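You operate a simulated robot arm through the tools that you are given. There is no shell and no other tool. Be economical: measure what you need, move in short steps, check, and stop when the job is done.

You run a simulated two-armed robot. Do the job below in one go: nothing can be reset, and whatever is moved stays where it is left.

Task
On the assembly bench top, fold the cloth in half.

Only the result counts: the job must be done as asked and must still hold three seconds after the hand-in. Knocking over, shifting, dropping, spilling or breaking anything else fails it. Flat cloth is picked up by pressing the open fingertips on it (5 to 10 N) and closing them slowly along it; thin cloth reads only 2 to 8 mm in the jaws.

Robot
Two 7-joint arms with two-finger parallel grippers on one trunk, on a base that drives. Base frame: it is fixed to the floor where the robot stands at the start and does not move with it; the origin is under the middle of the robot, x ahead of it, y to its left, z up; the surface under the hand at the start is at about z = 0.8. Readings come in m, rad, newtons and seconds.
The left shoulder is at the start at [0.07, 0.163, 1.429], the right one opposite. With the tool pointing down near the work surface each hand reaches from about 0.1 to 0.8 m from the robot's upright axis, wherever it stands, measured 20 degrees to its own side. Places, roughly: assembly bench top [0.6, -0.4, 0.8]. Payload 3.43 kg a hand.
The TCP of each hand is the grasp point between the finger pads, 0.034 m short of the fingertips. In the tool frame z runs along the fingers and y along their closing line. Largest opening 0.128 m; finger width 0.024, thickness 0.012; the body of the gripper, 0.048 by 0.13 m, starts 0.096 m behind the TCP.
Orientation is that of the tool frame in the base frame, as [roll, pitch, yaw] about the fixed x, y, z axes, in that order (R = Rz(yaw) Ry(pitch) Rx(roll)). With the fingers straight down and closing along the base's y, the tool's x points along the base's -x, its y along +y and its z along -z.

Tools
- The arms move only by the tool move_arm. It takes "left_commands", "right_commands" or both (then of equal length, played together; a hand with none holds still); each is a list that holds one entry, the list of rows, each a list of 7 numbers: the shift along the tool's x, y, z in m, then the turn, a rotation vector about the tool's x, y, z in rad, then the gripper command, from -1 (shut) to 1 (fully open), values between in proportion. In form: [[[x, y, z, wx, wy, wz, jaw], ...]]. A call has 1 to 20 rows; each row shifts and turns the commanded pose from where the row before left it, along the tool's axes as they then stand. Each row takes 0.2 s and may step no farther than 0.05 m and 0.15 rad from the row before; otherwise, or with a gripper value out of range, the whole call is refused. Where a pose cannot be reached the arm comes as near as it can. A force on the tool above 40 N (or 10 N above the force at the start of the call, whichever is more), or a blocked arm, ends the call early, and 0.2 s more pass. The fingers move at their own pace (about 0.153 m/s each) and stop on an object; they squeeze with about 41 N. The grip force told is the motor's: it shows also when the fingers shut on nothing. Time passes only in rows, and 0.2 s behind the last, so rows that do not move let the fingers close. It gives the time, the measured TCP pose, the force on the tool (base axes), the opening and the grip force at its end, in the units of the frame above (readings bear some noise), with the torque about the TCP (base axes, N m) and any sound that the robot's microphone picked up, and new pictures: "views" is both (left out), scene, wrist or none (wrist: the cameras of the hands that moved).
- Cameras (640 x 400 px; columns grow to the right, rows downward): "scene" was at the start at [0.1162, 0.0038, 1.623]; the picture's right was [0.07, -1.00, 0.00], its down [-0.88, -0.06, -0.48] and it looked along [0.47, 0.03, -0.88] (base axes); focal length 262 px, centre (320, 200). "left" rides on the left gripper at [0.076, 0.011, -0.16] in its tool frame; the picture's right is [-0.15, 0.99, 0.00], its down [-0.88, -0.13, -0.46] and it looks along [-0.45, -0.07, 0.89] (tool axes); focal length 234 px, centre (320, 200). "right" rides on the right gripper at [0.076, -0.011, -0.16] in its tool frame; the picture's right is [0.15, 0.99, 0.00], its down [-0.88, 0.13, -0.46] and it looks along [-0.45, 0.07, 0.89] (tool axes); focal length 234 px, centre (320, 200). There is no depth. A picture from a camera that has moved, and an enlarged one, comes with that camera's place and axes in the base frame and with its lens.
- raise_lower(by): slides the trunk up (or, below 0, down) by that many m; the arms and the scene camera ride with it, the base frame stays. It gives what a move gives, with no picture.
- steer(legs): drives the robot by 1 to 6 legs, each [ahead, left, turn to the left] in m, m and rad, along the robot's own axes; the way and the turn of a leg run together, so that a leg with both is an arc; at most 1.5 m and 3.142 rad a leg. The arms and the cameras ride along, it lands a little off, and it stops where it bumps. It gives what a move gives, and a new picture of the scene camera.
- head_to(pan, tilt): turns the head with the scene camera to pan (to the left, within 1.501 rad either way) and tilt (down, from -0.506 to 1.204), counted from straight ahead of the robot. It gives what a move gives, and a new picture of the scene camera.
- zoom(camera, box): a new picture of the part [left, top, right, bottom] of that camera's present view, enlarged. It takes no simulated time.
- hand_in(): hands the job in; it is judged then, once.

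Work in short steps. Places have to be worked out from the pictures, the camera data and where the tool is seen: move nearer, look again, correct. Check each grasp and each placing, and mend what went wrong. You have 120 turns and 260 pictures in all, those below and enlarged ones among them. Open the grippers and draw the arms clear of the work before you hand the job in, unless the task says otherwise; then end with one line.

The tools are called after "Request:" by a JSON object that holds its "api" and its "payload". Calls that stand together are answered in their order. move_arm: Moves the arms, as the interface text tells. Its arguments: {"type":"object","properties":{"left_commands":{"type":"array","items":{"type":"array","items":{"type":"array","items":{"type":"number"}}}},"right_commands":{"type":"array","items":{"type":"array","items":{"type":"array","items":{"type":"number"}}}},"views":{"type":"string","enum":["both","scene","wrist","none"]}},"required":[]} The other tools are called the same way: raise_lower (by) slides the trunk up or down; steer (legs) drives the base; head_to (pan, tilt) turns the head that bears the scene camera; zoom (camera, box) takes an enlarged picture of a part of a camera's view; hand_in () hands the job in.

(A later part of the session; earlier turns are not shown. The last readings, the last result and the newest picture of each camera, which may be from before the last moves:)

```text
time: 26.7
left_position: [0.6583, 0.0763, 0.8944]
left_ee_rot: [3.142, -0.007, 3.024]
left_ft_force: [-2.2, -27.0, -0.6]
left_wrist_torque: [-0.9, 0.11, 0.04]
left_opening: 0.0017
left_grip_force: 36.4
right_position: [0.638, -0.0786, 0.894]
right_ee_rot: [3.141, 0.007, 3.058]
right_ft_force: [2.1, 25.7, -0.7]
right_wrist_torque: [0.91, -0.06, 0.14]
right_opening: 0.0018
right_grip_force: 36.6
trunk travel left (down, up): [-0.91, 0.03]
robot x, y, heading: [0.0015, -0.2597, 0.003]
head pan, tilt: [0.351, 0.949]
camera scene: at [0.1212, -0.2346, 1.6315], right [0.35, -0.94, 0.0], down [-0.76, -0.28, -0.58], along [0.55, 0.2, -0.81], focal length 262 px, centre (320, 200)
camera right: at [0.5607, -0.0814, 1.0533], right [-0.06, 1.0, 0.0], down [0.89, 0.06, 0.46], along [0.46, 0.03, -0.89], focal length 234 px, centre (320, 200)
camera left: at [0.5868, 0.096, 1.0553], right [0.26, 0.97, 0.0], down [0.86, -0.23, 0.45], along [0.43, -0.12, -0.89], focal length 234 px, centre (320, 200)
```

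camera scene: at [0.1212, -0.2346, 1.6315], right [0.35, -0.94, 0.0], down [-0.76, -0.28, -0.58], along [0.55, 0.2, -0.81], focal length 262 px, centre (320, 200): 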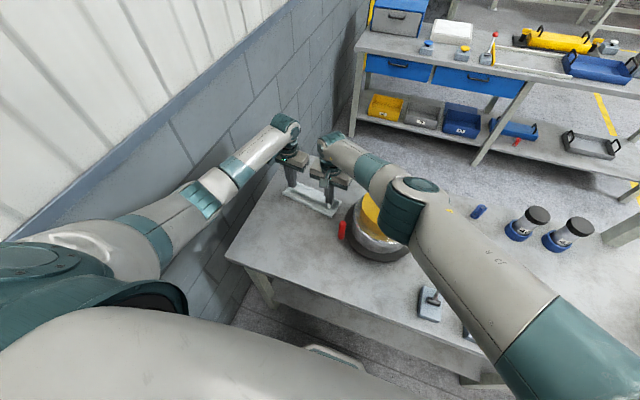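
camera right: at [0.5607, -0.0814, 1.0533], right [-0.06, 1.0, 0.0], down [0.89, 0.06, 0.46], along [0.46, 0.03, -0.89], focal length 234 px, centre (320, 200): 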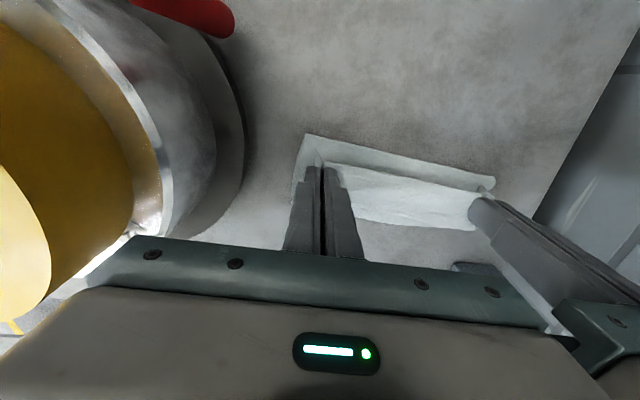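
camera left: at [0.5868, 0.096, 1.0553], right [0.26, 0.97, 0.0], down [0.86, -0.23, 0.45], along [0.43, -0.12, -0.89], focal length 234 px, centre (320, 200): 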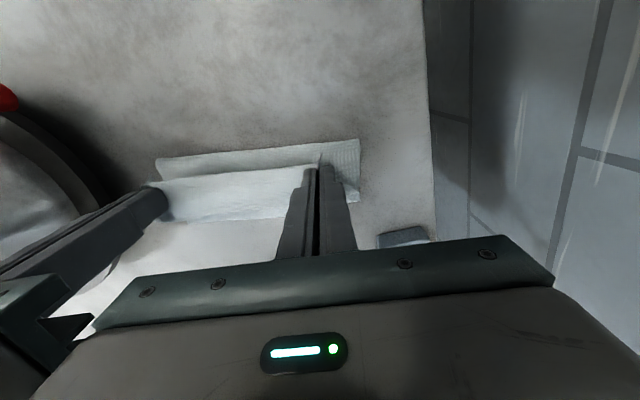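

The cloth is stretched 27 N between the hands (0.155 m apart). I bring them together by about 8 mm.

Request:
{"api": "move_arm", "payload": {"left_commands": [[[0, -0.005, 0, 0, 0, 0, -1], [0, 0, 0, 0, 0, 0, -1], [0, 0, 0, 0, 0, 0, -1]]], "right_commands": [[[0, 0.004, 0, 0, 0, 0, -1], [0, 0, 0, 0, 0, 0, -1], [0, 0, 0, 0, 0, 0, -1]]], "views": "none"}}

Request:
{"api": "zoom", "payload": {"camera": "right", "box": [270, 110, 510, 260]}}

Request:
{"api": "zoom", "payload": {"camera": "left", "box": [140, 110, 380, 260]}}

```text
time: 27.5
left_position: [0.6576, 0.0722, 0.8934]
left_ee_rot: [3.139, -0.007, 3.024]
left_ft_force: [-2.0, -21.6, 0.0]
left_wrist_torque: [-0.78, 0.06, 0.0]
left_opening: 0.0017
left_grip_force: 36.6
right_position: [0.6395, -0.0802, 0.8936]
right_ee_rot: [-3.14, 0.008, 3.056]
right_ft_force: [1.8, 21.4, -0.1]
right_wrist_torque: [0.74, -0.03, 0.11]
right_opening: 0.0019
right_grip_force: 36.7
right hand out of reach, approached as far as the arm can: row 1
trunk travel left (down, up): [-0.91, 0.03]
robot x, y, heading: [0.0039, -0.2606, 0.001]
head pan, tilt: [0.351, 0.949]
```

```text
2.67 times, centred on (390, 185) of right
camera zoom: at [0.5607, -0.0824, 1.053], right [-0.06, 1.0, 0.0], down [0.89, 0.06, 0.46], along [0.46, 0.03, -0.89], focal length 624 px, centre (133, 240)
```

zoom: 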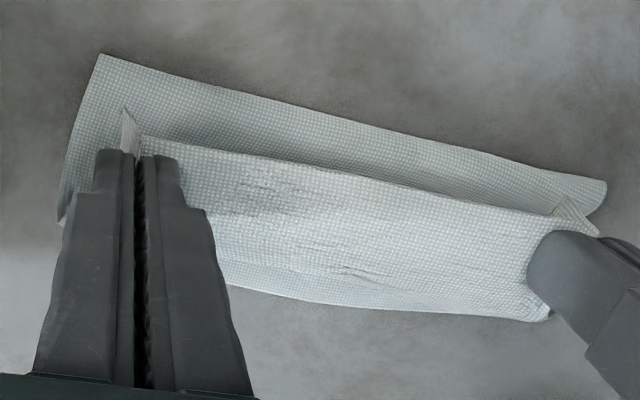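

```text
2.67 times, centred on (260, 185) of left
camera zoom: at [0.5857, 0.0925, 1.0554], right [0.26, 0.97, 0.0], down [0.86, -0.23, 0.45], along [0.43, -0.12, -0.89], focal length 624 px, centre (480, 240)
```

zoom: 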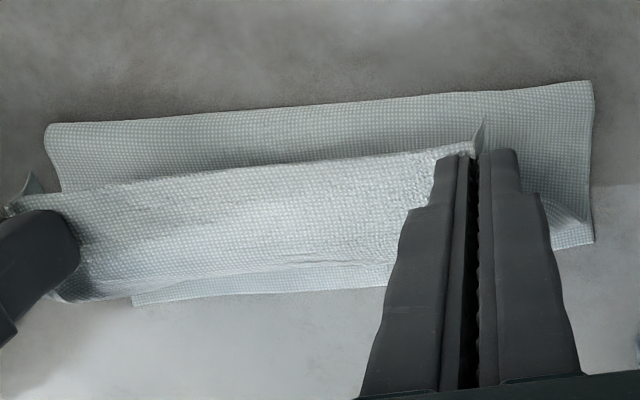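

The bottom layer hasn't moved and both grips hold. I relax with the left hand a bit more, then drive the base ahead about 5 cm to carry the edge over.

Request:
{"api": "move_arm", "payload": {"left_commands": [[[0, -0.006, 0, 0, 0, 0, -1], [0, 0, 0, 0, 0, 0, -1], [0, 0, 0, 0, 0, 0, -1]]], "views": "none"}}

Request:
{"api": "steer", "payload": {"legs": [[0.05, 0, 0]]}}

```text
time: 28.3
left_position: [0.6567, 0.0688, 0.8943]
left_ee_rot: [3.136, -0.007, 3.028]
left_ft_force: [-0.1, -8.1, 0.2]
left_wrist_torque: [-0.34, 0.02, 0.0]
left_opening: 0.0018
left_grip_force: 36.9
right_position: [0.6392, -0.0811, 0.8946]
right_ee_rot: [-3.139, 0.006, 3.053]
right_ft_force: [0.6, 9.1, 0.3]
right_wrist_torque: [0.3, -0.02, 0.05]
right_opening: 0.0016
right_grip_force: 36.4
trunk travel left (down, up): [-0.91, 0.03]
robot x, y, heading: [-0.0017, -0.2572, 0.002]
head pan, tilt: [0.351, 0.949]
```

```text
time: 29.3
left_position: [0.7004, 0.0679, 0.8992]
left_ee_rot: [3.137, -0.002, 3.025]
left_ft_force: [-0.5, -4.1, -0.1]
left_wrist_torque: [-0.19, -0.06, 0.02]
left_opening: 0.0017
left_grip_force: 36.6
right_position: [0.6816, -0.0797, 0.8978]
right_ee_rot: [-3.14, 0.012, 3.056]
right_ft_force: [0.1, 4.4, -0.3]
right_wrist_torque: [0.18, -0.09, 0.07]
right_opening: 0.0017
right_grip_force: 36.4
trunk travel left (down, up): [-0.91, 0.03]
robot x, y, heading: [0.0488, -0.2598, 0.003]
head pan, tilt: [0.351, 0.949]
camera scene: at [0.1595, -0.2344, 1.6325], right [0.35, -0.94, 0.0], down [-0.76, -0.28, -0.59], along [0.55, 0.2, -0.81], focal length 262 px, centre (320, 200)
```

scene: 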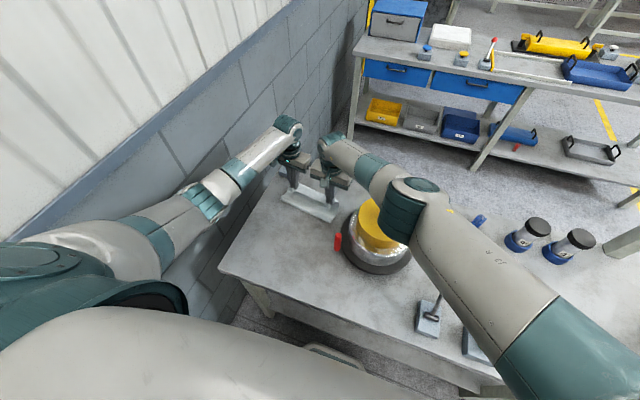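

The hands are at x≈.70/.68, nearly over the far edge. I lower the trunk by 4 cm to bring the edge down.

Request:
{"api": "raise_lower", "payload": {"by": -0.04}}

Request:
{"api": "move_arm", "payload": {"left_commands": [[[0, 0, 0, 0, 0, 0, -1]]], "right_commands": [[[0, 0, 0, 0, 0, 0, -1]]]}}

```text
time: 30.1
left_position: [0.7051, 0.067, 0.8533]
left_ee_rot: [3.138, -0.006, 3.023]
left_ft_force: [0.6, -4.4, 0.7]
left_wrist_torque: [-0.15, 0.04, 0.03]
left_opening: 0.0016
left_grip_force: 36.7
right_position: [0.6868, -0.0787, 0.8528]
right_ee_rot: [-3.14, 0.006, 3.056]
right_ft_force: [1.1, 3.9, -0.7]
right_wrist_torque: [0.13, 0.02, 0.03]
right_opening: 0.0016
right_grip_force: 36.3
trunk travel left (down, up): [-0.87, 0.07]
robot x, y, heading: [0.0474, -0.2584, 0.008]
head pan, tilt: [0.351, 0.949]
```

```text
time: 30.5
left_position: [0.7042, 0.0678, 0.8544]
left_ee_rot: [3.139, -0.007, 3.025]
left_ft_force: [0.1, -4.3, -0.1]
left_wrist_torque: [-0.15, 0.02, -0.01]
left_opening: 0.0016
left_grip_force: 36.6
right_position: [0.6872, -0.0792, 0.8535]
right_ee_rot: [-3.14, 0.005, 3.057]
right_ft_force: [0.4, 3.4, 0.0]
right_wrist_torque: [0.16, 0.0, 0.06]
right_opening: 0.0016
right_grip_force: 37.2
trunk travel left (down, up): [-0.87, 0.07]
robot x, y, heading: [0.0486, -0.2572, 0.008]
head pan, tilt: [0.351, 0.949]
camera scene: at [0.1685, -0.2338, 1.5916], right [0.35, -0.94, 0.0], down [-0.76, -0.28, -0.58], along [0.55, 0.2, -0.81], focal length 262 px, centre (320, 200)
camera right: at [0.6086, -0.082, 1.0129], right [-0.06, 1.0, 0.0], down [0.89, 0.06, 0.46], along [0.46, 0.03, -0.89], focal length 234 px, centre (320, 200)
camera left: at [0.6328, 0.0869, 1.015], right [0.26, 0.97, 0.0], down [0.86, -0.23, 0.45], along [0.43, -0.11, -0.89], focal length 234 px, centre (320, 200)
```

scene: 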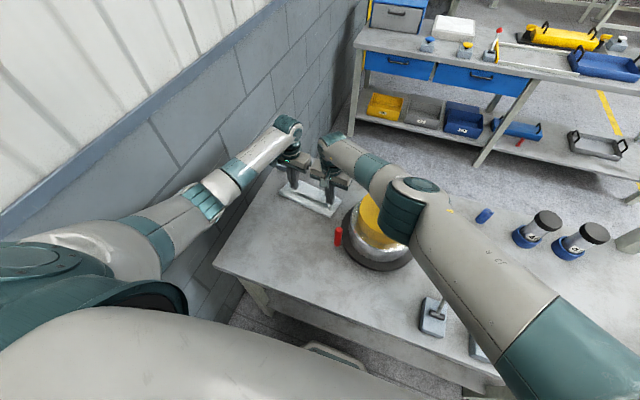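
right: 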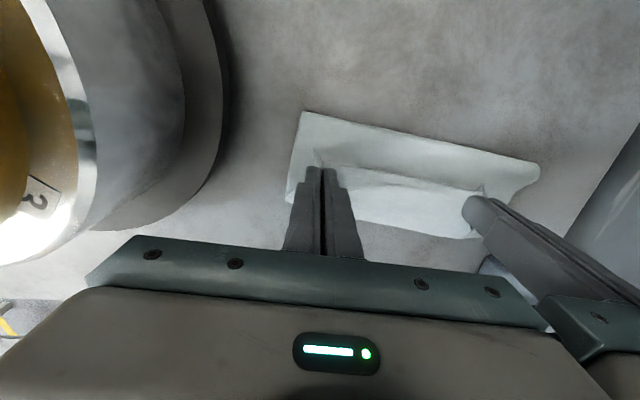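
left: 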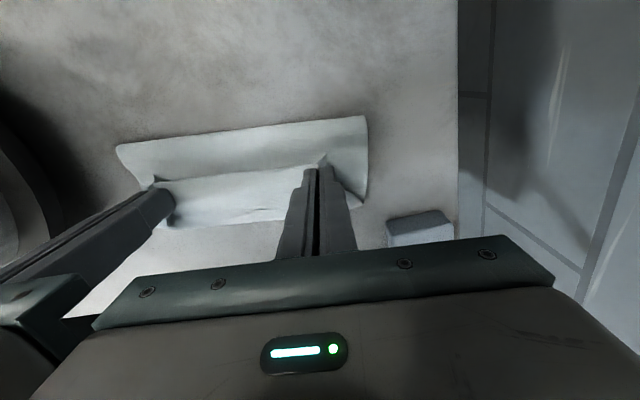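

The fold edge appears nearer the far edge than expected. I zoom in to see how the layers lie.

Request:
{"api": "zoom", "payload": {"camera": "right", "box": [270, 100, 560, 280]}}

Request:
{"api": "zoom", "payload": {"camera": "left", "box": [100, 100, 390, 280]}}

Request:
{"api": "zoom", "payload": {"camera": "scene", "box": [260, 130, 370, 230]}}

```text
2.21 times, centred on (415, 190) of right
camera zoom: at [0.6086, -0.082, 1.0129], right [-0.06, 1.0, 0.0], down [0.89, 0.06, 0.46], along [0.46, 0.03, -0.89], focal length 517 px, centre (110, 222)
```

zoom: 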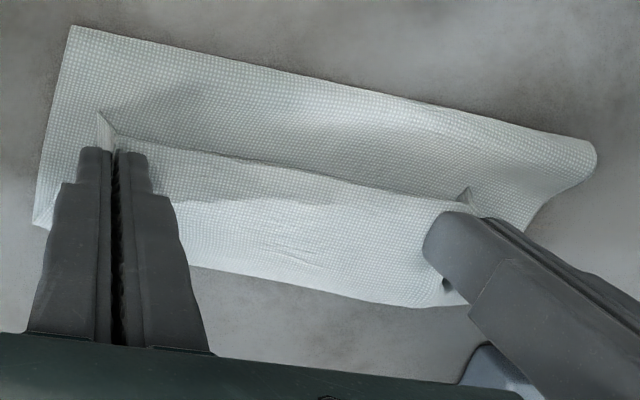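

```text
2.21 times, centred on (245, 190) of left
camera zoom: at [0.6328, 0.0869, 1.015], right [0.26, 0.97, 0.0], down [0.86, -0.23, 0.45], along [0.43, -0.11, -0.89], focal length 517 px, centre (486, 222)
```

zoom: 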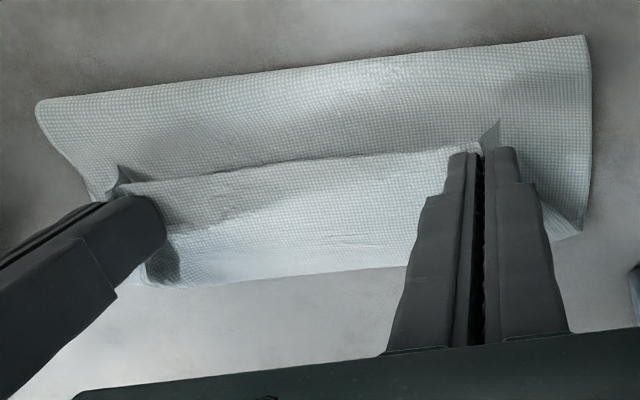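

```text
4.00 times, centred on (315, 180) of scene
camera zoom: at [0.1685, -0.2338, 1.5916], right [0.35, -0.94, 0.0], down [-0.76, -0.28, -0.58], along [0.55, 0.2, -0.81], focal length 1047 px, centre (340, 280)
```

zoom: 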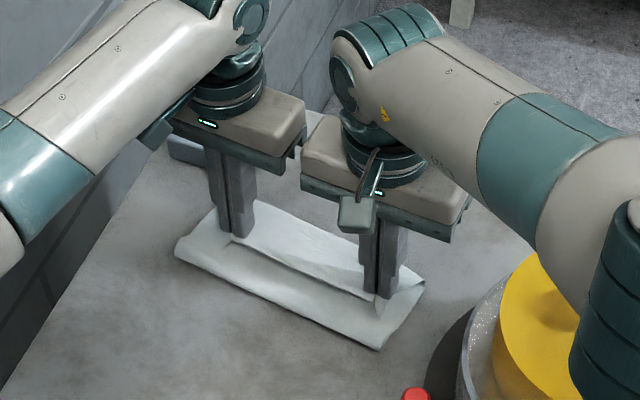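

The cloth left the fingers on the far side and curled into an S, so the fold line is wrong. I'll undo it by carrying the edge back along the arc and laying the cloth flat. Then I'll fold the far edge toward me, where the hands have better reach and can tilt.

Request:
{"api": "move_arm", "payload": {"left_commands": [[[0.005, 0, -0.012, 0, 0, 0, -1], [0.005, 0, -0.012, 0, 0, 0, -1], [0.005, 0, -0.012, 0, 0, 0, -1], [0.005, 0, -0.012, 0, 0, 0, -1], [0.014, 0, -0.007, 0, 0, 0, -1], [0.014, 0, -0.007, 0, 0, 0, -1], [0.014, 0, -0.007, 0, 0, 0, -1], [0.014, 0, -0.007, 0, 0, 0, -1], [0.014, 0, 0.002, 0, 0, 0, -1], [0.014, 0, 0.002, 0, 0, 0, -1], [0.014, 0, 0.002, 0, 0, 0, -1], [0.014, 0, 0.002, 0, 0, 0, -1], [0.014, 0, 0.008, 0, 0, 0, -1], [0.014, 0, 0.008, 0, 0, 0, -1], [0.014, 0, 0.008, 0, 0, 0, -1], [0, 0, 0, 0, 0, 0, -1]]], "right_commands": [[[0.005, 0, -0.012, 0, 0, 0, -1], [0.005, 0, -0.012, 0, 0, 0, -1], [0.005, 0, -0.012, 0, 0, 0, -1], [0.005, 0, -0.012, 0, 0, 0, -1], [0.014, 0, -0.007, 0, 0, 0, -1], [0.014, 0, -0.007, 0, 0, 0, -1], [0.014, 0, -0.007, 0, 0, 0, -1], [0.014, 0, -0.007, 0, 0, 0, -1], [0.014, 0, 0.002, 0, 0, 0, -1], [0.014, 0, 0.002, 0, 0, 0, -1], [0.014, 0, 0.002, 0, 0, 0, -1], [0.014, 0, 0.002, 0, 0, 0, -1], [0.014, 0, 0.008, 0, 0, 0, -1], [0.014, 0, 0.008, 0, 0, 0, -1], [0.014, 0, 0.008, 0, 0, 0, -1], [0, 0, 0, 0, 0, 0, -1]]]}}

```text
time: 33.9
left_position: [0.5316, 0.0866, 0.8998]
left_ee_rot: [3.138, -0.006, 3.024]
left_ft_force: [-1.2, -14.0, -0.7]
left_wrist_torque: [-0.53, 0.09, 0.03]
left_opening: 0.0016
left_grip_force: 37.0
right_position: [0.5144, -0.0653, 0.896]
right_ee_rot: [3.141, 0.009, 3.056]
right_ft_force: [0.7, 14.1, -0.2]
right_wrist_torque: [0.52, -0.05, 0.08]
right_opening: 0.0018
right_grip_force: 36.4
trunk travel left (down, up): [-0.87, 0.07]
robot x, y, heading: [0.0484, -0.2586, 0.002]
head pan, tilt: [0.351, 0.949]
camera scene: at [0.1684, -0.2342, 1.5916], right [0.35, -0.94, 0.0], down [-0.76, -0.28, -0.58], along [0.55, 0.2, -0.81], focal length 262 px, centre (320, 200)
camera right: at [0.4362, -0.0673, 1.0552], right [-0.06, 1.0, 0.0], down [0.89, 0.06, 0.46], along [0.46, 0.03, -0.89], focal length 234 px, centre (320, 200)
camera left: at [0.4598, 0.1057, 1.06], right [0.26, 0.97, 0.0], down [0.86, -0.23, 0.45], along [0.43, -0.11, -0.89], focal length 234 px, centre (320, 200)
```

scene: 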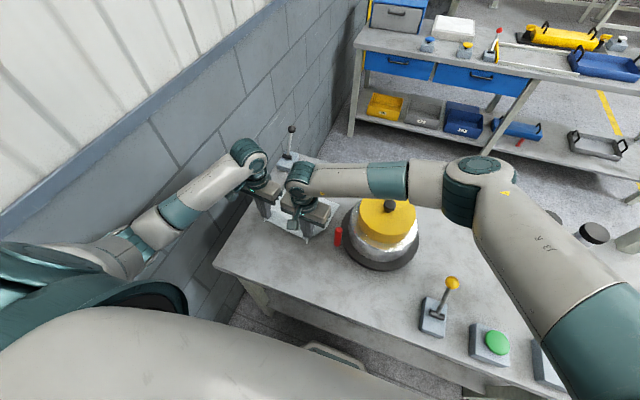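
right: 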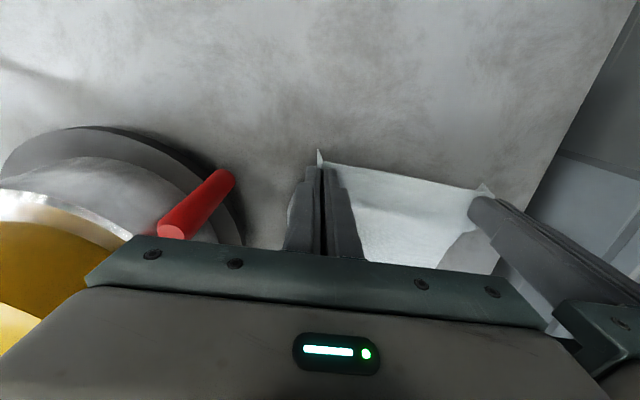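
left: 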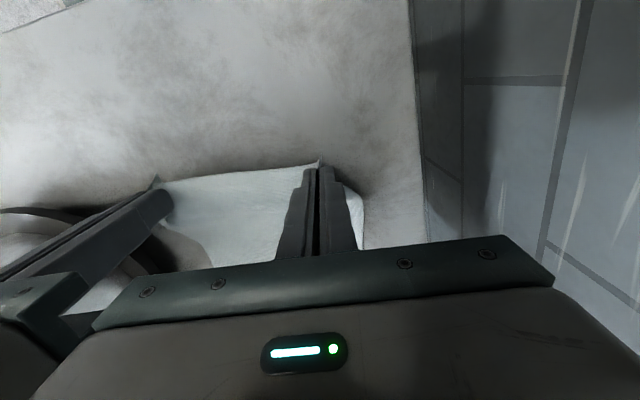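

Unfolding well. I lay the near edge down at its original line, then open slowly so the bunched cloth spreads out again.

Request:
{"api": "move_arm", "payload": {"left_commands": [[[0.009, 0, 0.008, 0, 0, 0, -1], [0.009, 0, 0.01, 0, 0, 0, -1], [0.008, 0, 0.012, 0, 0, 0, -1], [0.007, 0, 0.014, 0, 0, 0, -1], [0.003, 0, 0.014, 0, 0, 0, -1], [0, 0, 0.003, 0, 0, 0, -1], [0, 0, 0, 0, 0, 0, -1], [0, 0, 0, 0, 0, 0, -0.9], [0, 0, 0, 0, 0, 0, -0.8], [0, 0, 0, 0, 0, 0, -0.7], [0, 0, 0, 0, 0, 0, -0.6], [0, 0, 0, 0, 0, 0, -0.6]]], "right_commands": [[[0.009, 0, 0.008, 0, 0, 0, -1], [0.009, 0, 0.01, 0, 0, 0, -1], [0.008, 0, 0.012, 0, 0, 0, -1], [0.007, 0, 0.014, 0, 0, 0, -1], [0.003, 0, 0.012, 0, 0, 0, -1], [0, 0, 0.002, 0, 0, 0, -1], [0, 0, 0, 0, 0, 0, -1], [0, 0, 0, 0, 0, 0, -0.9], [0, 0, 0, 0, 0, 0, -0.8], [0, 0, 0, 0, 0, 0, -0.7], [0, 0, 0, 0, 0, 0, -0.6], [0, 0, 0, 0, 0, 0, -0.6]]], "views": "wrist"}}

```text
time: 36.5
left_position: [0.4961, 0.0909, 0.8394]
left_ee_rot: [3.135, -0.006, 3.025]
left_ft_force: [-0.1, -0.7, 0.0]
left_wrist_torque: [0.02, -0.04, 0.01]
left_opening: 0.0257
left_grip_force: 0.0
right_position: [0.4774, -0.0644, 0.8398]
right_ee_rot: [-3.141, 0.007, 3.056]
right_ft_force: [0.9, 0.1, 0.6]
right_wrist_torque: [0.02, -0.01, 0.02]
right_opening: 0.0254
right_grip_force: 0.0
trunk travel left (down, up): [-0.87, 0.07]
robot x, y, heading: [0.0515, -0.2597, 0.003]
head pan, tilt: [0.351, 0.949]
camera right: at [0.3997, -0.0651, 0.998], right [-0.06, 1.0, 0.0], down [0.89, 0.06, 0.46], along [0.46, 0.03, -0.89], focal length 234 px, centre (320, 200)
camera left: at [0.4244, 0.1108, 1.0003], right [0.26, 0.97, 0.0], down [0.86, -0.23, 0.45], along [0.43, -0.11, -0.89], focal length 234 px, centre (320, 200)
```

right: 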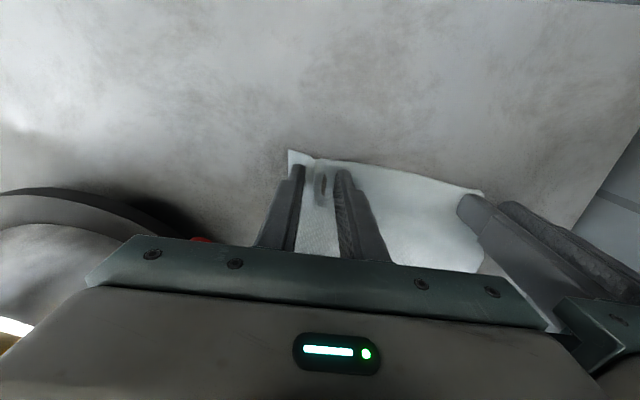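
left: 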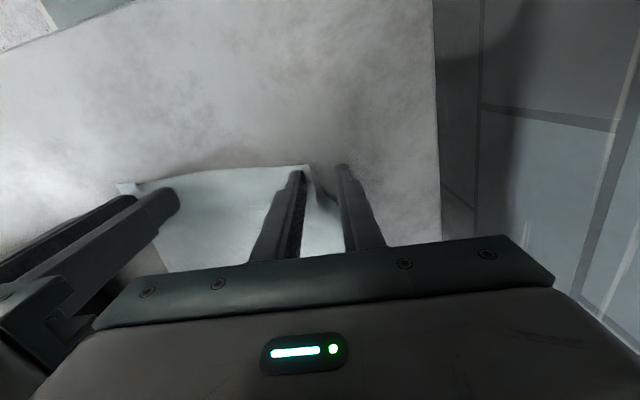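

Released. I lift both hands straight up to see how the cloth lies.

Request:
{"api": "move_arm", "payload": {"left_commands": [[[0, 0, -0.03, 0, 0, 0, -0.6], [0, 0, -0.04, 0, 0, 0, -0.6], [0.02, 0, -0.04, 0, 0, 0, -0.6], [0.04, 0, -0.02, 0, 0, 0, -0.6], [0, 0, 0, 0, 0, 0, -0.6]]], "right_commands": [[[0, 0, -0.03, 0, 0, 0, -0.6], [0, 0, -0.04, 0, 0, 0, -0.6], [0.02, 0, -0.04, 0, 0, 0, -0.6], [0.04, 0, -0.02, 0, 0, 0, -0.6], [0, 0, 0, 0, 0, 0, -0.6]]]}}

Request:
{"api": "zoom", "payload": {"camera": "scene", "box": [210, 140, 370, 260]}}

```text
time: 37.9
left_position: [0.4443, 0.0543, 0.976]
left_ee_rot: [-3.128, -0.001, 3.001]
left_ft_force: [-0.4, -0.2, 0.4]
left_wrist_torque: [-0.02, 0.0, 0.02]
left_opening: 0.0254
left_grip_force: 0.0
right_position: [0.42, -0.0831, 0.9752]
right_ee_rot: [3.124, 0.007, 3.044]
right_ft_force: [-0.5, 0.4, 0.7]
right_wrist_torque: [-0.03, -0.02, -0.01]
right_opening: 0.0258
right_grip_force: 0.0
trunk travel left (down, up): [-0.87, 0.07]
robot x, y, heading: [0.0479, -0.2632, -0.01]
head pan, tilt: [0.351, 0.949]
stopped in row 5 (left hand): the arm was blocked; the commanded pose is now the measured one
camera scene: at [0.1708, -0.2686, 1.595], right [0.34, -0.94, -0.02], down [-0.77, -0.26, -0.59], along [0.55, 0.21, -0.81], focal length 262 px, centre (320, 200)
camera right: at [0.3429, -0.0877, 1.1341], right [-0.05, 1.0, 0.02], down [0.89, 0.04, 0.46], along [0.46, 0.04, -0.89], focal length 234 px, centre (320, 200)
camera left: at [0.3729, 0.0774, 1.137], right [0.28, 0.96, -0.01], down [0.86, -0.25, 0.46], along [0.43, -0.14, -0.89], focal length 234 px, centre (320, 200)
```

scene: 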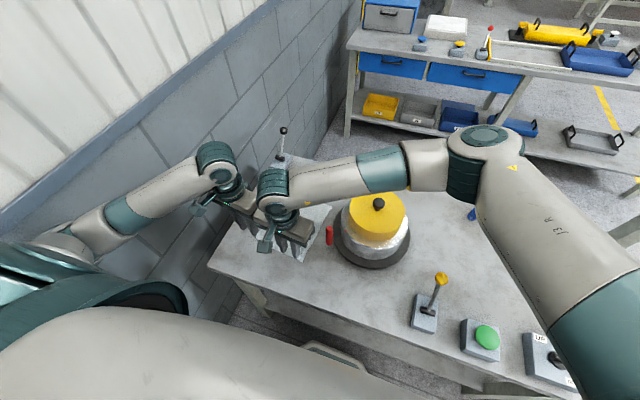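
right: 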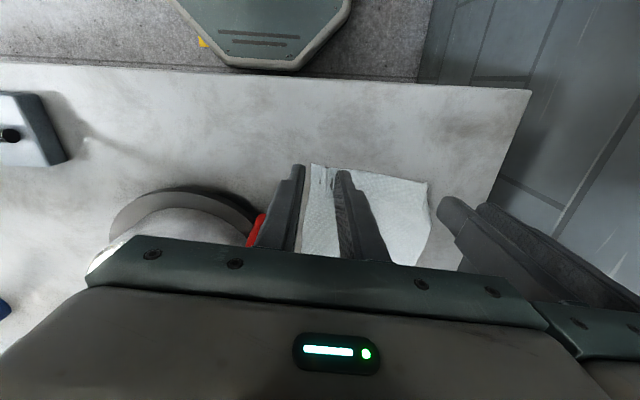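
left: 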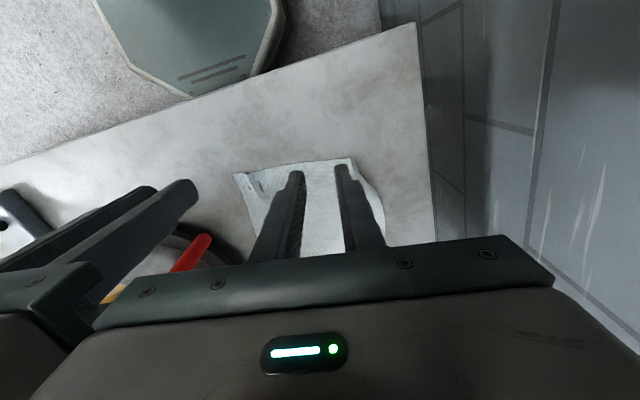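

```text
3.33 times, centred on (290, 200) of scene
camera zoom: at [0.1708, -0.2686, 1.595], right [0.34, -0.94, -0.02], down [-0.77, -0.26, -0.59], along [0.55, 0.21, -0.81], focal length 872 px, centre (420, 200)
```

zoom: 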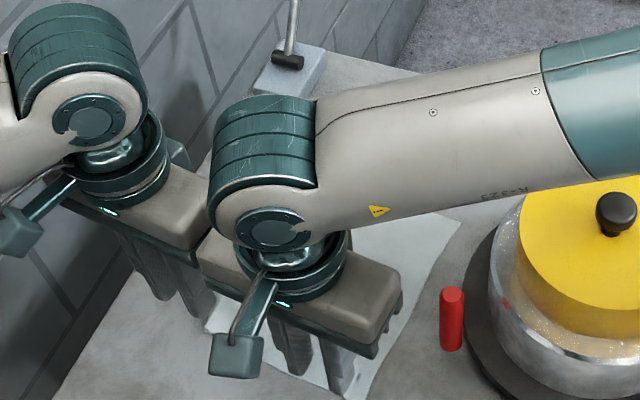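

The left elbow touched the wall again as the hand came back. I'll move the left hand forward and out, and the right hand up and to the right, so the scene camera can see the cloth.

Request:
{"api": "move_arm", "payload": {"left_commands": [[[-0.025, 0.01, -0.02, 0, 0, 0, -0.6], [-0.025, 0.02, -0.025, 0, 0, 0, -0.6], [-0.015, 0.02, -0.025, 0, 0, 0, -0.6], [-0.015, 0.02, -0.025, 0, 0, 0, -0.6], [0, 0, 0, 0, 0, 0, -0.6], [0, 0, 0, 0, 0, 0, -0.6]]], "right_commands": [[[0, -0.03, -0.035, 0, 0, 0, -0.6], [0, -0.035, -0.035, 0, 0, 0, -0.6], [0, -0.035, -0.035, 0, 0, 0, -0.6], [0, -0.035, -0.035, 0, 0, 0, -0.6], [0, -0.03, 0, 0, 0, 0, -0.6], [0, 0, 0, 0, 0, 0, -0.6]]], "views": "scene"}}

Request:
{"api": "zoom", "payload": {"camera": "scene", "box": [210, 140, 370, 260]}}

```text
time: 39.5
left_position: [0.5129, 0.0857, 1.072]
left_ee_rot: [-3.11, -0.001, 3.005]
left_ft_force: [-0.6, 0.1, -0.7]
left_wrist_torque: [-0.01, -0.04, -0.01]
left_opening: 0.0257
left_grip_force: 0.0
right_position: [0.3836, -0.2638, 1.1174]
right_ee_rot: [3.118, 0.011, 3.058]
right_ft_force: [-0.1, -0.4, -0.9]
right_wrist_torque: [0.0, -0.02, 0.02]
right_opening: 0.0256
right_grip_force: 0.1
trunk travel left (down, up): [-0.87, 0.07]
robot x, y, heading: [0.0427, -0.2801, 0.009]
head pan, tilt: [0.351, 0.949]
stopped in row 6 (left hand): the arm was blocked; the commanded pose is now the measured one
camera scene: at [0.1503, -0.2899, 1.5972], right [0.35, -0.94, -0.02], down [-0.76, -0.27, -0.59], along [0.55, 0.22, -0.8], focal length 262 px, centre (320, 200)
```

scene: 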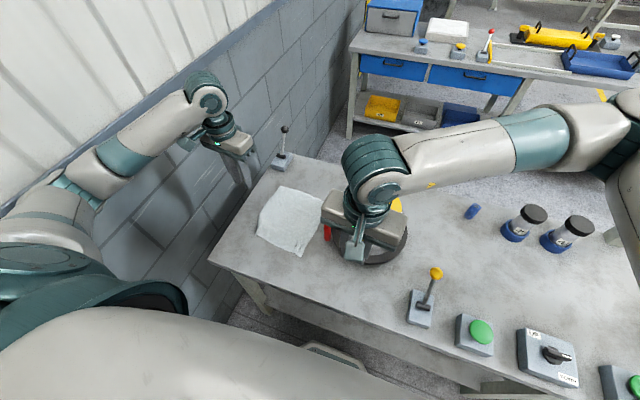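

```text
3.33 times, centred on (290, 200) of scene
camera zoom: at [0.1503, -0.2899, 1.5972], right [0.35, -0.94, -0.02], down [-0.76, -0.27, -0.59], along [0.55, 0.22, -0.8], focal length 872 px, centre (420, 200)
```

zoom: 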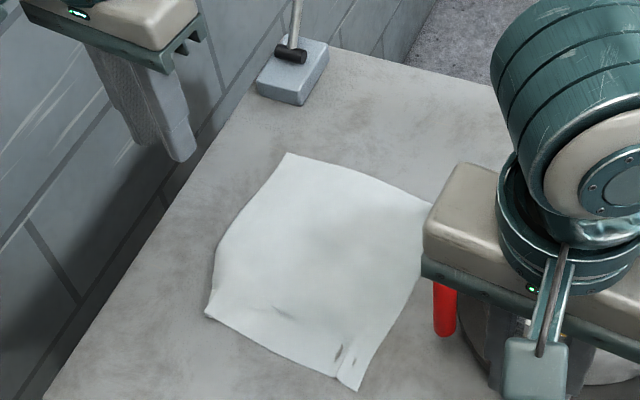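

The cloth is flat again with only small wrinkles. To free the left elbow and gain right-arm reach, I'll move the left hand forward and inward. Then I'll turn the robot to face the cloth.

Request:
{"api": "move_arm", "payload": {"left_commands": [[[-0.0322, -0.0332, 0, -0.02, 0, 0, -0.6], [-0.0322, -0.0332, 0, 0, 0, 0, -0.6], [-0.0322, -0.0332, 0, 0, 0, 0, -0.6], [-0.0322, -0.0332, 0, 0, 0, 0, -0.6], [-0.0322, -0.0332, 0, 0, 0, 0, -0.6], [0, 0, 0, 0, 0, 0, -0.6], [0, 0, 0, 0, 0, 0, -0.6]]], "views": "none"}}

Request:
{"api": "steer", "payload": {"legs": [[0.01, -0.03, 0.3]]}}

```text
time: 41.1
left_position: [0.6559, -0.066, 1.061]
left_ee_rot: [-3.108, -0.005, 3.009]
left_ft_force: [0.3, 0.7, -0.3]
left_wrist_torque: [-0.01, 0.0, 0.0]
left_opening: 0.0257
left_grip_force: 0.0
right_position: [0.3922, -0.232, 1.1082]
right_ee_rot: [-3.138, 0.007, 3.063]
right_ft_force: [-0.2, -0.4, -0.5]
right_wrist_torque: [-0.01, 0.02, 0.0]
right_opening: 0.0254
right_grip_force: 0.1
trunk travel left (down, up): [-0.87, 0.07]
robot x, y, heading: [0.0467, -0.2738, 0.008]
head pan, tilt: [0.351, 0.949]
```

```text
time: 42.5
left_position: [0.5808, 0.0775, 1.0618]
left_ee_rot: [-3.109, -0.006, -2.972]
left_ft_force: [0.2, -0.5, 0.5]
left_wrist_torque: [0.0, -0.01, -0.01]
left_opening: 0.0256
left_grip_force: 0.0
right_position: [0.3803, -0.1589, 1.1103]
right_ee_rot: [-3.139, 0.008, -2.917]
right_ft_force: [-0.3, 0.6, 0.1]
right_wrist_torque: [0.01, -0.01, 0.01]
right_opening: 0.0258
right_grip_force: 0.1
trunk travel left (down, up): [-0.87, 0.07]
robot x, y, heading: [0.0599, -0.304, 0.311]
head pan, tilt: [0.351, 0.949]
camera scene: at [0.1636, -0.2416, 1.5916], right [0.62, -0.79, 0.0], down [-0.64, -0.5, -0.58], along [0.46, 0.36, -0.81], focal length 262 px, centre (320, 200)
```

scene: 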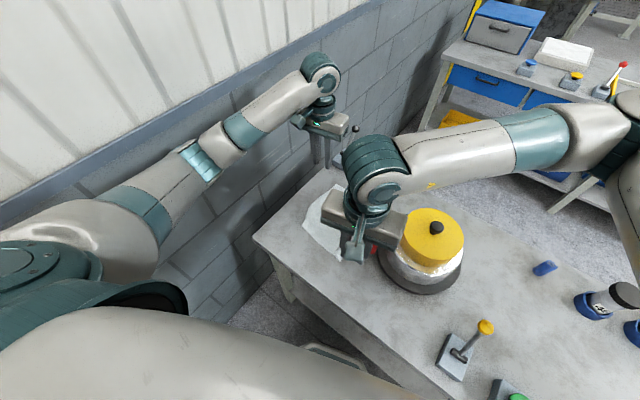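

Good posture. I swing both hands to hover over the far edge, still high, and align the fingers with that edge.

Request:
{"api": "move_arm", "payload": {"left_commands": [[[-0.0297, -0.0045, 0, 0.03, 0, 0, -0.6], [-0.0297, -0.0045, 0, 0, 0, 0, -0.6], [-0.0297, -0.0045, 0, 0, 0, 0, -0.6], [-0.0297, -0.0045, 0, 0, 0, 0, -0.6], [0, 0, 0, 0, 0, 0.138, -0.6], [0, 0, 0, 0, 0, 0.138, -0.6], [0, 0, 0, 0, 0, 0, -0.6], [0, 0, 0, 0, 0, 0, -0.6], [0, 0, 0, 0, 0, 0, -0.6], [0, 0, 0, 0, 0, 0, -0.6], [0, 0, 0, 0, 0, 0, -0.6], [0, 0, 0, 0, 0, 0, -0.6]]], "right_commands": [[[-0.0393, 0.0005, 0, 0, 0, 0, -0.6], [-0.0393, 0.0005, 0, 0, 0, 0, -0.6], [-0.0393, 0.0005, 0, 0, 0, 0, -0.6], [-0.0393, 0.0005, 0, 0, 0, 0, -0.6], [-0.0393, 0.0005, 0, 0, 0, 0, -0.6], [-0.0393, 0.0005, 0, 0, 0, 0, -0.6], [-0.0393, 0.0005, 0, 0, 0, 0, -0.6], [-0.0393, 0.0005, 0, 0, 0, 0, -0.6], [0, 0, 0, 0, 0, 0.111, -0.6], [0, 0, 0, 0, 0, 0.111, -0.6], [0, 0, 0, 0, 0, 0.11, -0.6], [0, 0, 0, 0, 0, 0, -0.6]]], "views": "wrist"}}

Request:
{"api": "head_to", "payload": {"pan": 0.1, "tilt": 0.95}}

```text
time: 45.1
left_position: [0.7002, 0.0806, 1.062]
left_ee_rot: [-3.078, 0.012, 3.038]
left_ft_force: [-0.4, -0.4, 0.8]
left_wrist_torque: [-0.03, 0.02, -0.03]
left_opening: 0.0256
left_grip_force: 0.0
right_position: [0.6854, -0.0861, 1.1113]
right_ee_rot: [-3.14, 0.007, 3.032]
right_ft_force: [-0.2, -0.3, 0.3]
right_wrist_torque: [-0.01, -0.01, -0.01]
right_opening: 0.0258
right_grip_force: 0.1
trunk travel left (down, up): [-0.87, 0.07]
robot x, y, heading: [0.0584, -0.2993, 0.316]
head pan, tilt: [0.351, 0.949]
camera right: at [0.6072, -0.0864, 1.2699], right [-0.04, 1.0, 0.0], down [0.89, 0.03, 0.46], along [0.46, 0.02, -0.89], focal length 234 px, centre (320, 200)
camera left: at [0.6265, 0.1096, 1.2198], right [0.25, 0.97, -0.06], down [0.86, -0.19, 0.47], along [0.45, -0.17, -0.88], focal length 234 px, centre (320, 200)
```

right: 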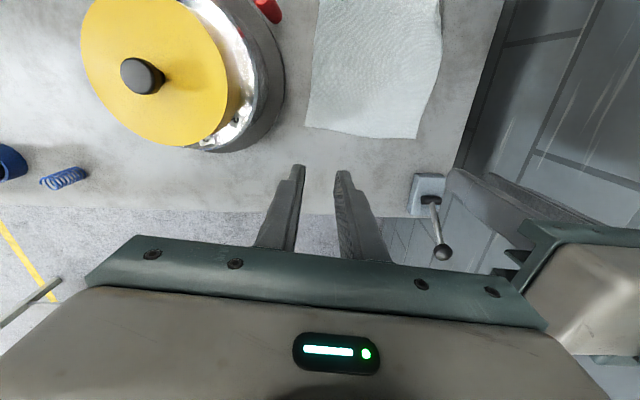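
left: 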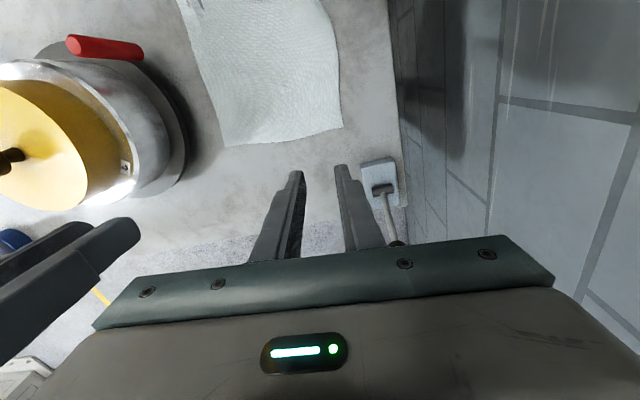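

```text
time: 45.8
left_position: [0.7013, 0.0797, 1.0612]
left_ee_rot: [-3.078, 0.013, 3.036]
left_ft_force: [0.4, 0.6, -0.3]
left_wrist_torque: [0.04, 0.0, -0.01]
left_opening: 0.0255
left_grip_force: 0.0
right_position: [0.6852, -0.0849, 1.111]
right_ee_rot: [-3.14, 0.008, 3.032]
right_ft_force: [-0.1, -0.7, -0.2]
right_wrist_torque: [-0.01, -0.01, 0.04]
right_opening: 0.0254
right_grip_force: 0.1
trunk travel left (down, up): [-0.87, 0.07]
robot x, y, heading: [0.0567, -0.3013, 0.313]
head pan, tilt: [0.099, 0.949]
camera scene: at [0.1729, -0.2569, 1.5916], right [0.4, -0.92, 0.0], down [-0.75, -0.33, -0.58], along [0.53, 0.23, -0.81], focal length 262 px, centre (320, 200)
```

scene: 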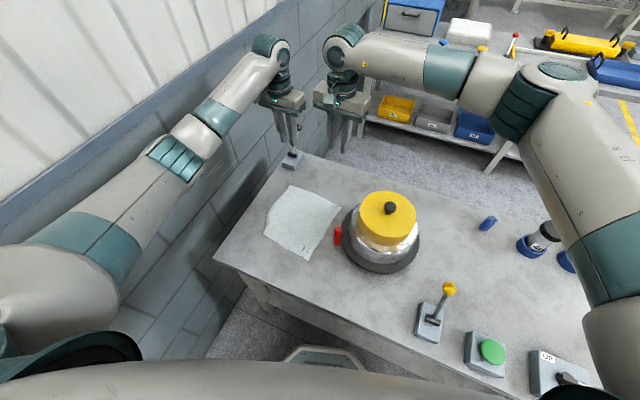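

Far corners are roughly A≈(.706,.108), B≈(.694,−.114). I lower the trunk 6 cm for reach, then lower the hands and level the left one to measure again.

Request:
{"api": "raise_lower", "payload": {"by": -0.06}}

Request:
{"api": "move_arm", "payload": {"left_commands": [[[0, 0, 0.01, -0.064, 0, 0, -0.6], [0, 0, 0.015, 0, 0, 0, -0.6], [0, 0, 0.02, 0, 0, 0, -0.6], [0, 0, 0.02, 0, 0, 0, -0.6], [0, 0, 0, 0, 0, 0, -0.6], [0, 0, 0, 0, 0, 0, -0.6]]], "right_commands": [[[0, 0, 0.03, 0, 0, 0, -0.6], [0, 0, 0.03, 0, 0, 0, -0.6], [0, 0, 0.03, 0, 0, 0, -0.6], [0, 0, 0.03, 0, 0, 0, -0.6], [0, 0, 0, 0, 0, 0, -0.6], [0, 0, 0, 0, 0, 0, -0.6]]], "views": "both"}}

```text
time: 46.8
left_position: [0.6997, 0.0803, 1.0021]
left_ee_rot: [-3.08, 0.012, 3.036]
left_ft_force: [0.5, -0.3, 0.3]
left_wrist_torque: [0.01, -0.03, 0.01]
left_opening: 0.0256
left_grip_force: 0.1
right_position: [0.6847, -0.0845, 1.0512]
right_ee_rot: [3.141, 0.007, 3.031]
right_ft_force: [-0.2, -0.5, 0.2]
right_wrist_torque: [0.04, 0.01, 0.0]
right_opening: 0.0257
right_grip_force: 0.1
trunk travel left (down, up): [-0.81, 0.13]
robot x, y, heading: [0.057, -0.3007, 0.309]
head pan, tilt: [0.099, 0.949]
```

```text
time: 48.2
left_position: [0.7027, 0.0801, 0.9357]
left_ee_rot: [3.139, 0.013, 3.035]
left_ft_force: [0.3, 0.6, -0.4]
left_wrist_torque: [0.0, 0.0, 0.03]
left_opening: 0.0257
left_grip_force: 0.1
right_position: [0.6871, -0.0839, 0.9288]
right_ee_rot: [3.141, 0.007, 3.033]
right_ft_force: [0.2, 0.4, 0.5]
right_wrist_torque: [0.0, 0.04, -0.02]
right_opening: 0.0256
right_grip_force: 0.0
trunk travel left (down, up): [-0.81, 0.13]
robot x, y, heading: [0.0566, -0.3004, 0.313]
head pan, tilt: [0.099, 0.949]
camera scene: at [0.173, -0.257, 1.5316], right [0.4, -0.92, 0.0], down [-0.75, -0.33, -0.58], along [0.53, 0.23, -0.81], focal length 262 px, centre (320, 200)
camera right: at [0.6087, -0.0853, 1.0881], right [-0.04, 1.0, 0.0], down [0.89, 0.03, 0.46], along [0.46, 0.02, -0.89], focal length 234 px, centre (320, 200)
camera left: at [0.6271, 0.0989, 1.0953], right [0.25, 0.97, 0.0], down [0.86, -0.22, 0.47], along [0.45, -0.11, -0.88], focal length 234 px, centre (320, 200)
```

scene: 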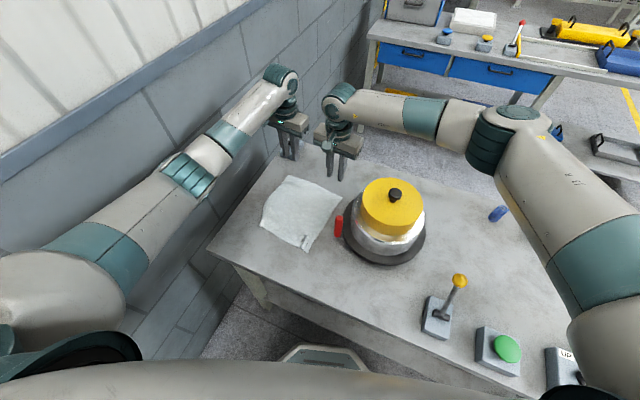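
right: 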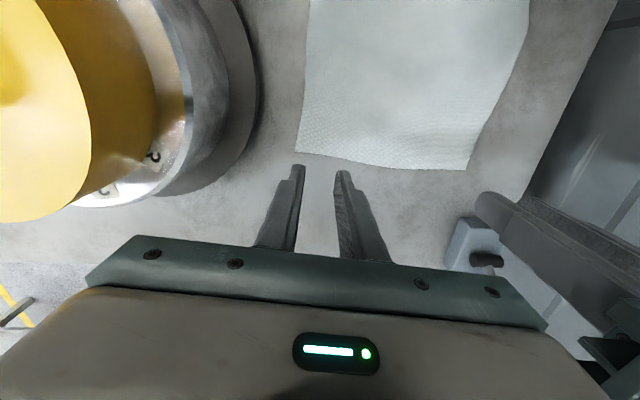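
left: 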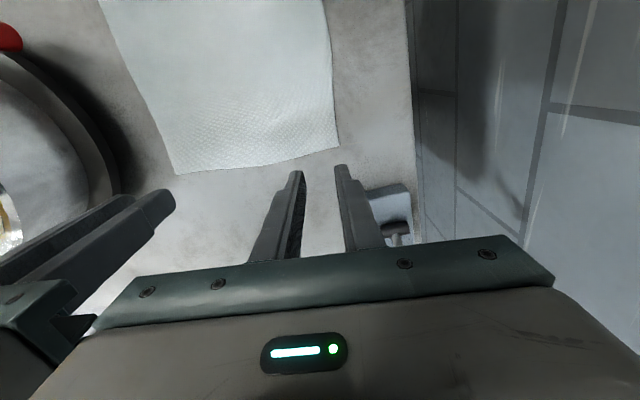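

Both cameras agree: A≈(.7075,.106), B≈(.6905,−.113). I correct the hands to 14 mm inside the far edge and lower to just above the cloth.

Request:
{"api": "move_arm", "payload": {"left_commands": [[[0.0113, -0.0043, 0.02, 0, 0, 0, -0.6], [0, 0, 0.025, 0, 0, 0, -0.6], [0, 0, 0.025, 0, 0, 0, -0.6], [0, 0, 0.022, 0, 0, 0, -0.6], [0, 0, 0, 0, 0, 0, -0.6], [0, 0, 0, 0, 0, 0, -0.6], [0, 0, 0, 0, 0, 0, -0.6]]], "right_commands": [[[0.0082, 0.0011, 0.02, 0, 0, 0, -0.6], [0, 0, 0.025, 0, 0, 0, -0.6], [0, 0, 0.025, 0, 0, 0, -0.6], [0, 0, 0.016, 0, 0, 0, -0.6], [0, 0, 0, 0, 0, 0, -0.6], [0, 0, 0, 0, 0, 0, -0.6], [0, 0, 0, 0, 0, 0, -0.6]]], "views": "wrist"}}

```text
time: 49.8
left_position: [0.6908, 0.0769, 0.8443]
left_ee_rot: [3.139, 0.012, 3.035]
left_ft_force: [0.2, -0.1, -0.1]
left_wrist_torque: [-0.01, -0.02, 0.03]
left_opening: 0.0256
left_grip_force: 0.1
right_position: [0.6765, -0.0833, 0.8446]
right_ee_rot: [-3.141, 0.006, 3.032]
right_ft_force: [0.4, -0.2, -0.6]
right_wrist_torque: [0.0, 0.02, -0.02]
right_opening: 0.0255
right_grip_force: 0.1
trunk travel left (down, up): [-0.81, 0.13]
robot x, y, heading: [0.057, -0.3036, 0.311]
head pan, tilt: [0.099, 0.949]
camera right: at [0.5995, -0.0846, 1.0039], right [-0.04, 1.0, 0.0], down [0.89, 0.03, 0.46], along [0.46, 0.02, -0.89], focal length 234 px, centre (320, 200)
camera left: at [0.616, 0.0962, 1.0037], right [0.25, 0.97, 0.0], down [0.86, -0.22, 0.47], along [0.45, -0.11, -0.89], focal length 234 px, centre (320, 200)
```

right: 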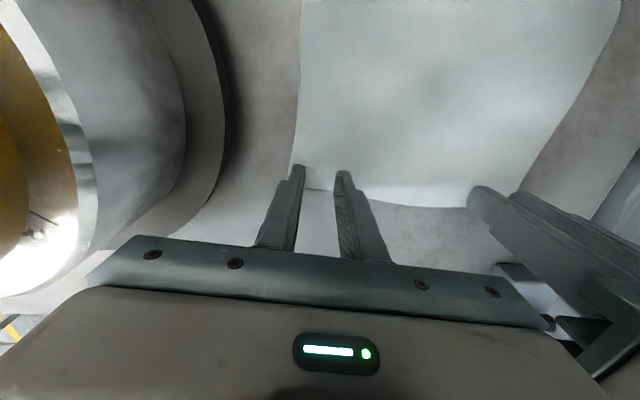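
left: 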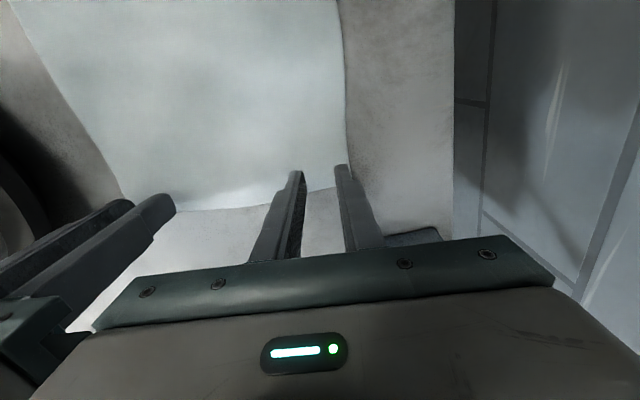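

Both outer fingers are right at the cloth's side edges, so I shift each inward about 5 mm and step down to contact.

Request:
{"api": "move_arm", "payload": {"left_commands": [[[-0.002, -0.005, 0.003, 0, 0, 0, -0.6], [0, 0, 0.003, 0, 0, 0, -0.6], [0, 0, 0.002, 0, 0, 0, -0.6], [0, 0, 0.002, 0, 0, 0, -0.6], [0, 0, 0, 0, 0, 0, -0.6], [0, 0, 0, 0, 0, 0, -0.6]]], "right_commands": [[[0, 0.006, 0.003, 0, 0, 0, -0.6], [0, 0, 0.003, 0, 0, 0, -0.6], [0, 0, 0.002, 0, 0, 0, -0.6], [0, 0, 0.002, 0, 0, 0, -0.6], [0, 0, 0, 0, 0, 0, -0.6], [0, 0, 0, 0, 0, 0, -0.6]]], "views": "none"}}

```text
time: 51.2
left_position: [0.6914, 0.0709, 0.835]
left_ee_rot: [3.138, 0.012, 3.034]
left_ft_force: [1.1, -0.2, 5.4]
left_wrist_torque: [0.05, -0.01, -0.01]
left_opening: 0.0257
left_grip_force: 0.1
right_position: [0.6797, -0.0775, 0.8364]
right_ee_rot: [3.139, 0.008, 3.031]
right_ft_force: [-0.2, 0.4, 0.9]
right_wrist_torque: [0.01, -0.01, -0.02]
right_opening: 0.0255
right_grip_force: 0.0
trunk travel left (down, up): [-0.81, 0.13]
robot x, y, heading: [0.0604, -0.2984, 0.306]
head pan, tilt: [0.099, 0.949]
```

Left is at 5 N and right barely touches. I press a little more: left 1.5 mm, right 3 mm.

Request:
{"api": "move_arm", "payload": {"left_commands": [[[0, 0, 0.001, 0, 0, 0, -0.6], [0, 0, 0, 0, 0, 0, -0.6], [0, 0, 0, 0, 0, 0, -0.6]]], "right_commands": [[[0, 0, 0.0025, 0, 0, 0, -0.6], [0, 0, 0, 0, 0, 0, -0.6], [0, 0, 0, 0, 0, 0, -0.6]]], "views": "none"}}

```text
time: 52.0
left_position: [0.6906, 0.0714, 0.8357]
left_ee_rot: [3.138, 0.015, 3.035]
left_ft_force: [1.6, 1.4, 6.7]
left_wrist_torque: [0.05, -0.05, 0.03]
left_opening: 0.0258
left_grip_force: 0.0
right_position: [0.6788, -0.0782, 0.8347]
right_ee_rot: [3.137, 0.011, 3.033]
right_ft_force: [4.4, 0.3, 20.4]
right_wrist_torque: [-0.29, -0.05, 0.05]
right_opening: 0.0253
right_grip_force: 0.0
trunk travel left (down, up): [-0.81, 0.13]
robot x, y, heading: [0.0575, -0.3008, 0.317]
head pan, tilt: [0.099, 0.949]
```

Right is 20 N and left 7 N; I balance them toward about 10–12 N and close slowly.

Request:
{"api": "move_arm", "payload": {"left_commands": [[[0, 0, 0.001, 0, 0, 0, -0.6], [0, 0, 0, 0, 0, 0, -0.65], [0, 0, 0, 0, 0, 0, -0.7], [0, 0, 0, 0, 0, 0, -0.75], [0, 0, 0, 0, 0, 0, -0.8], [0, 0, 0, 0, 0, 0, -0.85], [0, 0, 0, 0, 0, 0, -0.9], [0, 0, 0, 0, 0, 0, -0.95], [0, 0, 0, 0, 0, 0, -1], [0, 0, 0, 0, 0, 0, -1], [0, 0, 0, 0, 0, 0, -1]]], "right_commands": [[[0, 0, -0.0008, 0, 0, 0, -0.6], [0, 0, 0, 0, 0, 0, -0.65], [0, 0, 0, 0, 0, 0, -0.7], [0, 0, 0, 0, 0, 0, -0.75], [0, 0, 0, 0, 0, 0, -0.8], [0, 0, 0, 0, 0, 0, -0.85], [0, 0, 0, 0, 0, 0, -0.9], [0, 0, 0, 0, 0, 0, -0.95], [0, 0, 0, 0, 0, 0, -1], [0, 0, 0, 0, 0, 0, -1], [0, 0, 0, 0, 0, 0, -1]]], "views": "wrist"}}

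```text
time: 54.4
left_position: [0.6901, 0.0709, 0.8341]
left_ee_rot: [3.139, 0.015, 3.036]
left_ft_force: [0.0, -2.0, 25.7]
left_wrist_torque: [-0.04, 0.18, -0.03]
left_opening: 0.0
left_grip_force: 33.8
right_position: [0.6762, -0.0779, 0.835]
right_ee_rot: [3.139, 0.011, 3.032]
right_ft_force: [0.0, 2.8, 9.3]
right_wrist_torque: [0.09, 0.02, -0.01]
right_opening: 0.0019
right_grip_force: 37.4
trunk travel left (down, up): [-0.81, 0.13]
robot x, y, heading: [0.058, -0.302, 0.313]
head pan, tilt: [0.099, 0.949]
camera right: at [0.5983, -0.0797, 0.9939], right [-0.04, 1.0, 0.0], down [0.88, 0.03, 0.46], along [0.46, 0.02, -0.89], focal length 234 px, centre (320, 200)
camera left: at [0.6147, 0.0892, 0.9942], right [0.25, 0.97, 0.01], down [0.85, -0.22, 0.47], along [0.46, -0.11, -0.88], focal length 234 px, centre (320, 200)
```

right: 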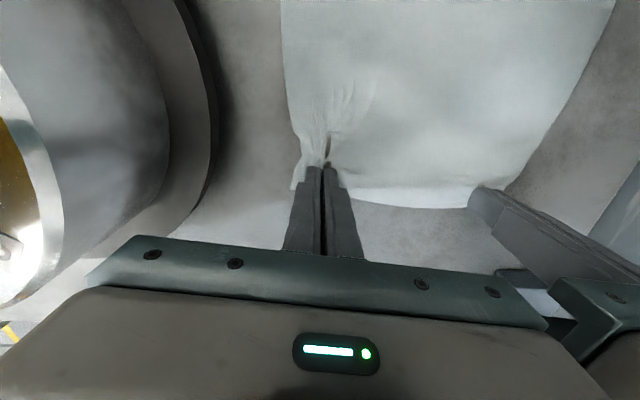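
left: 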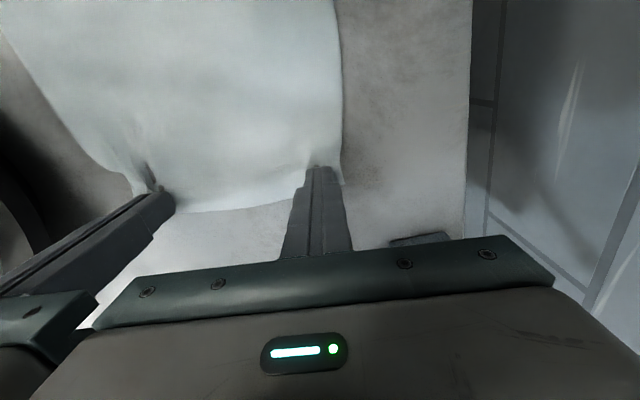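

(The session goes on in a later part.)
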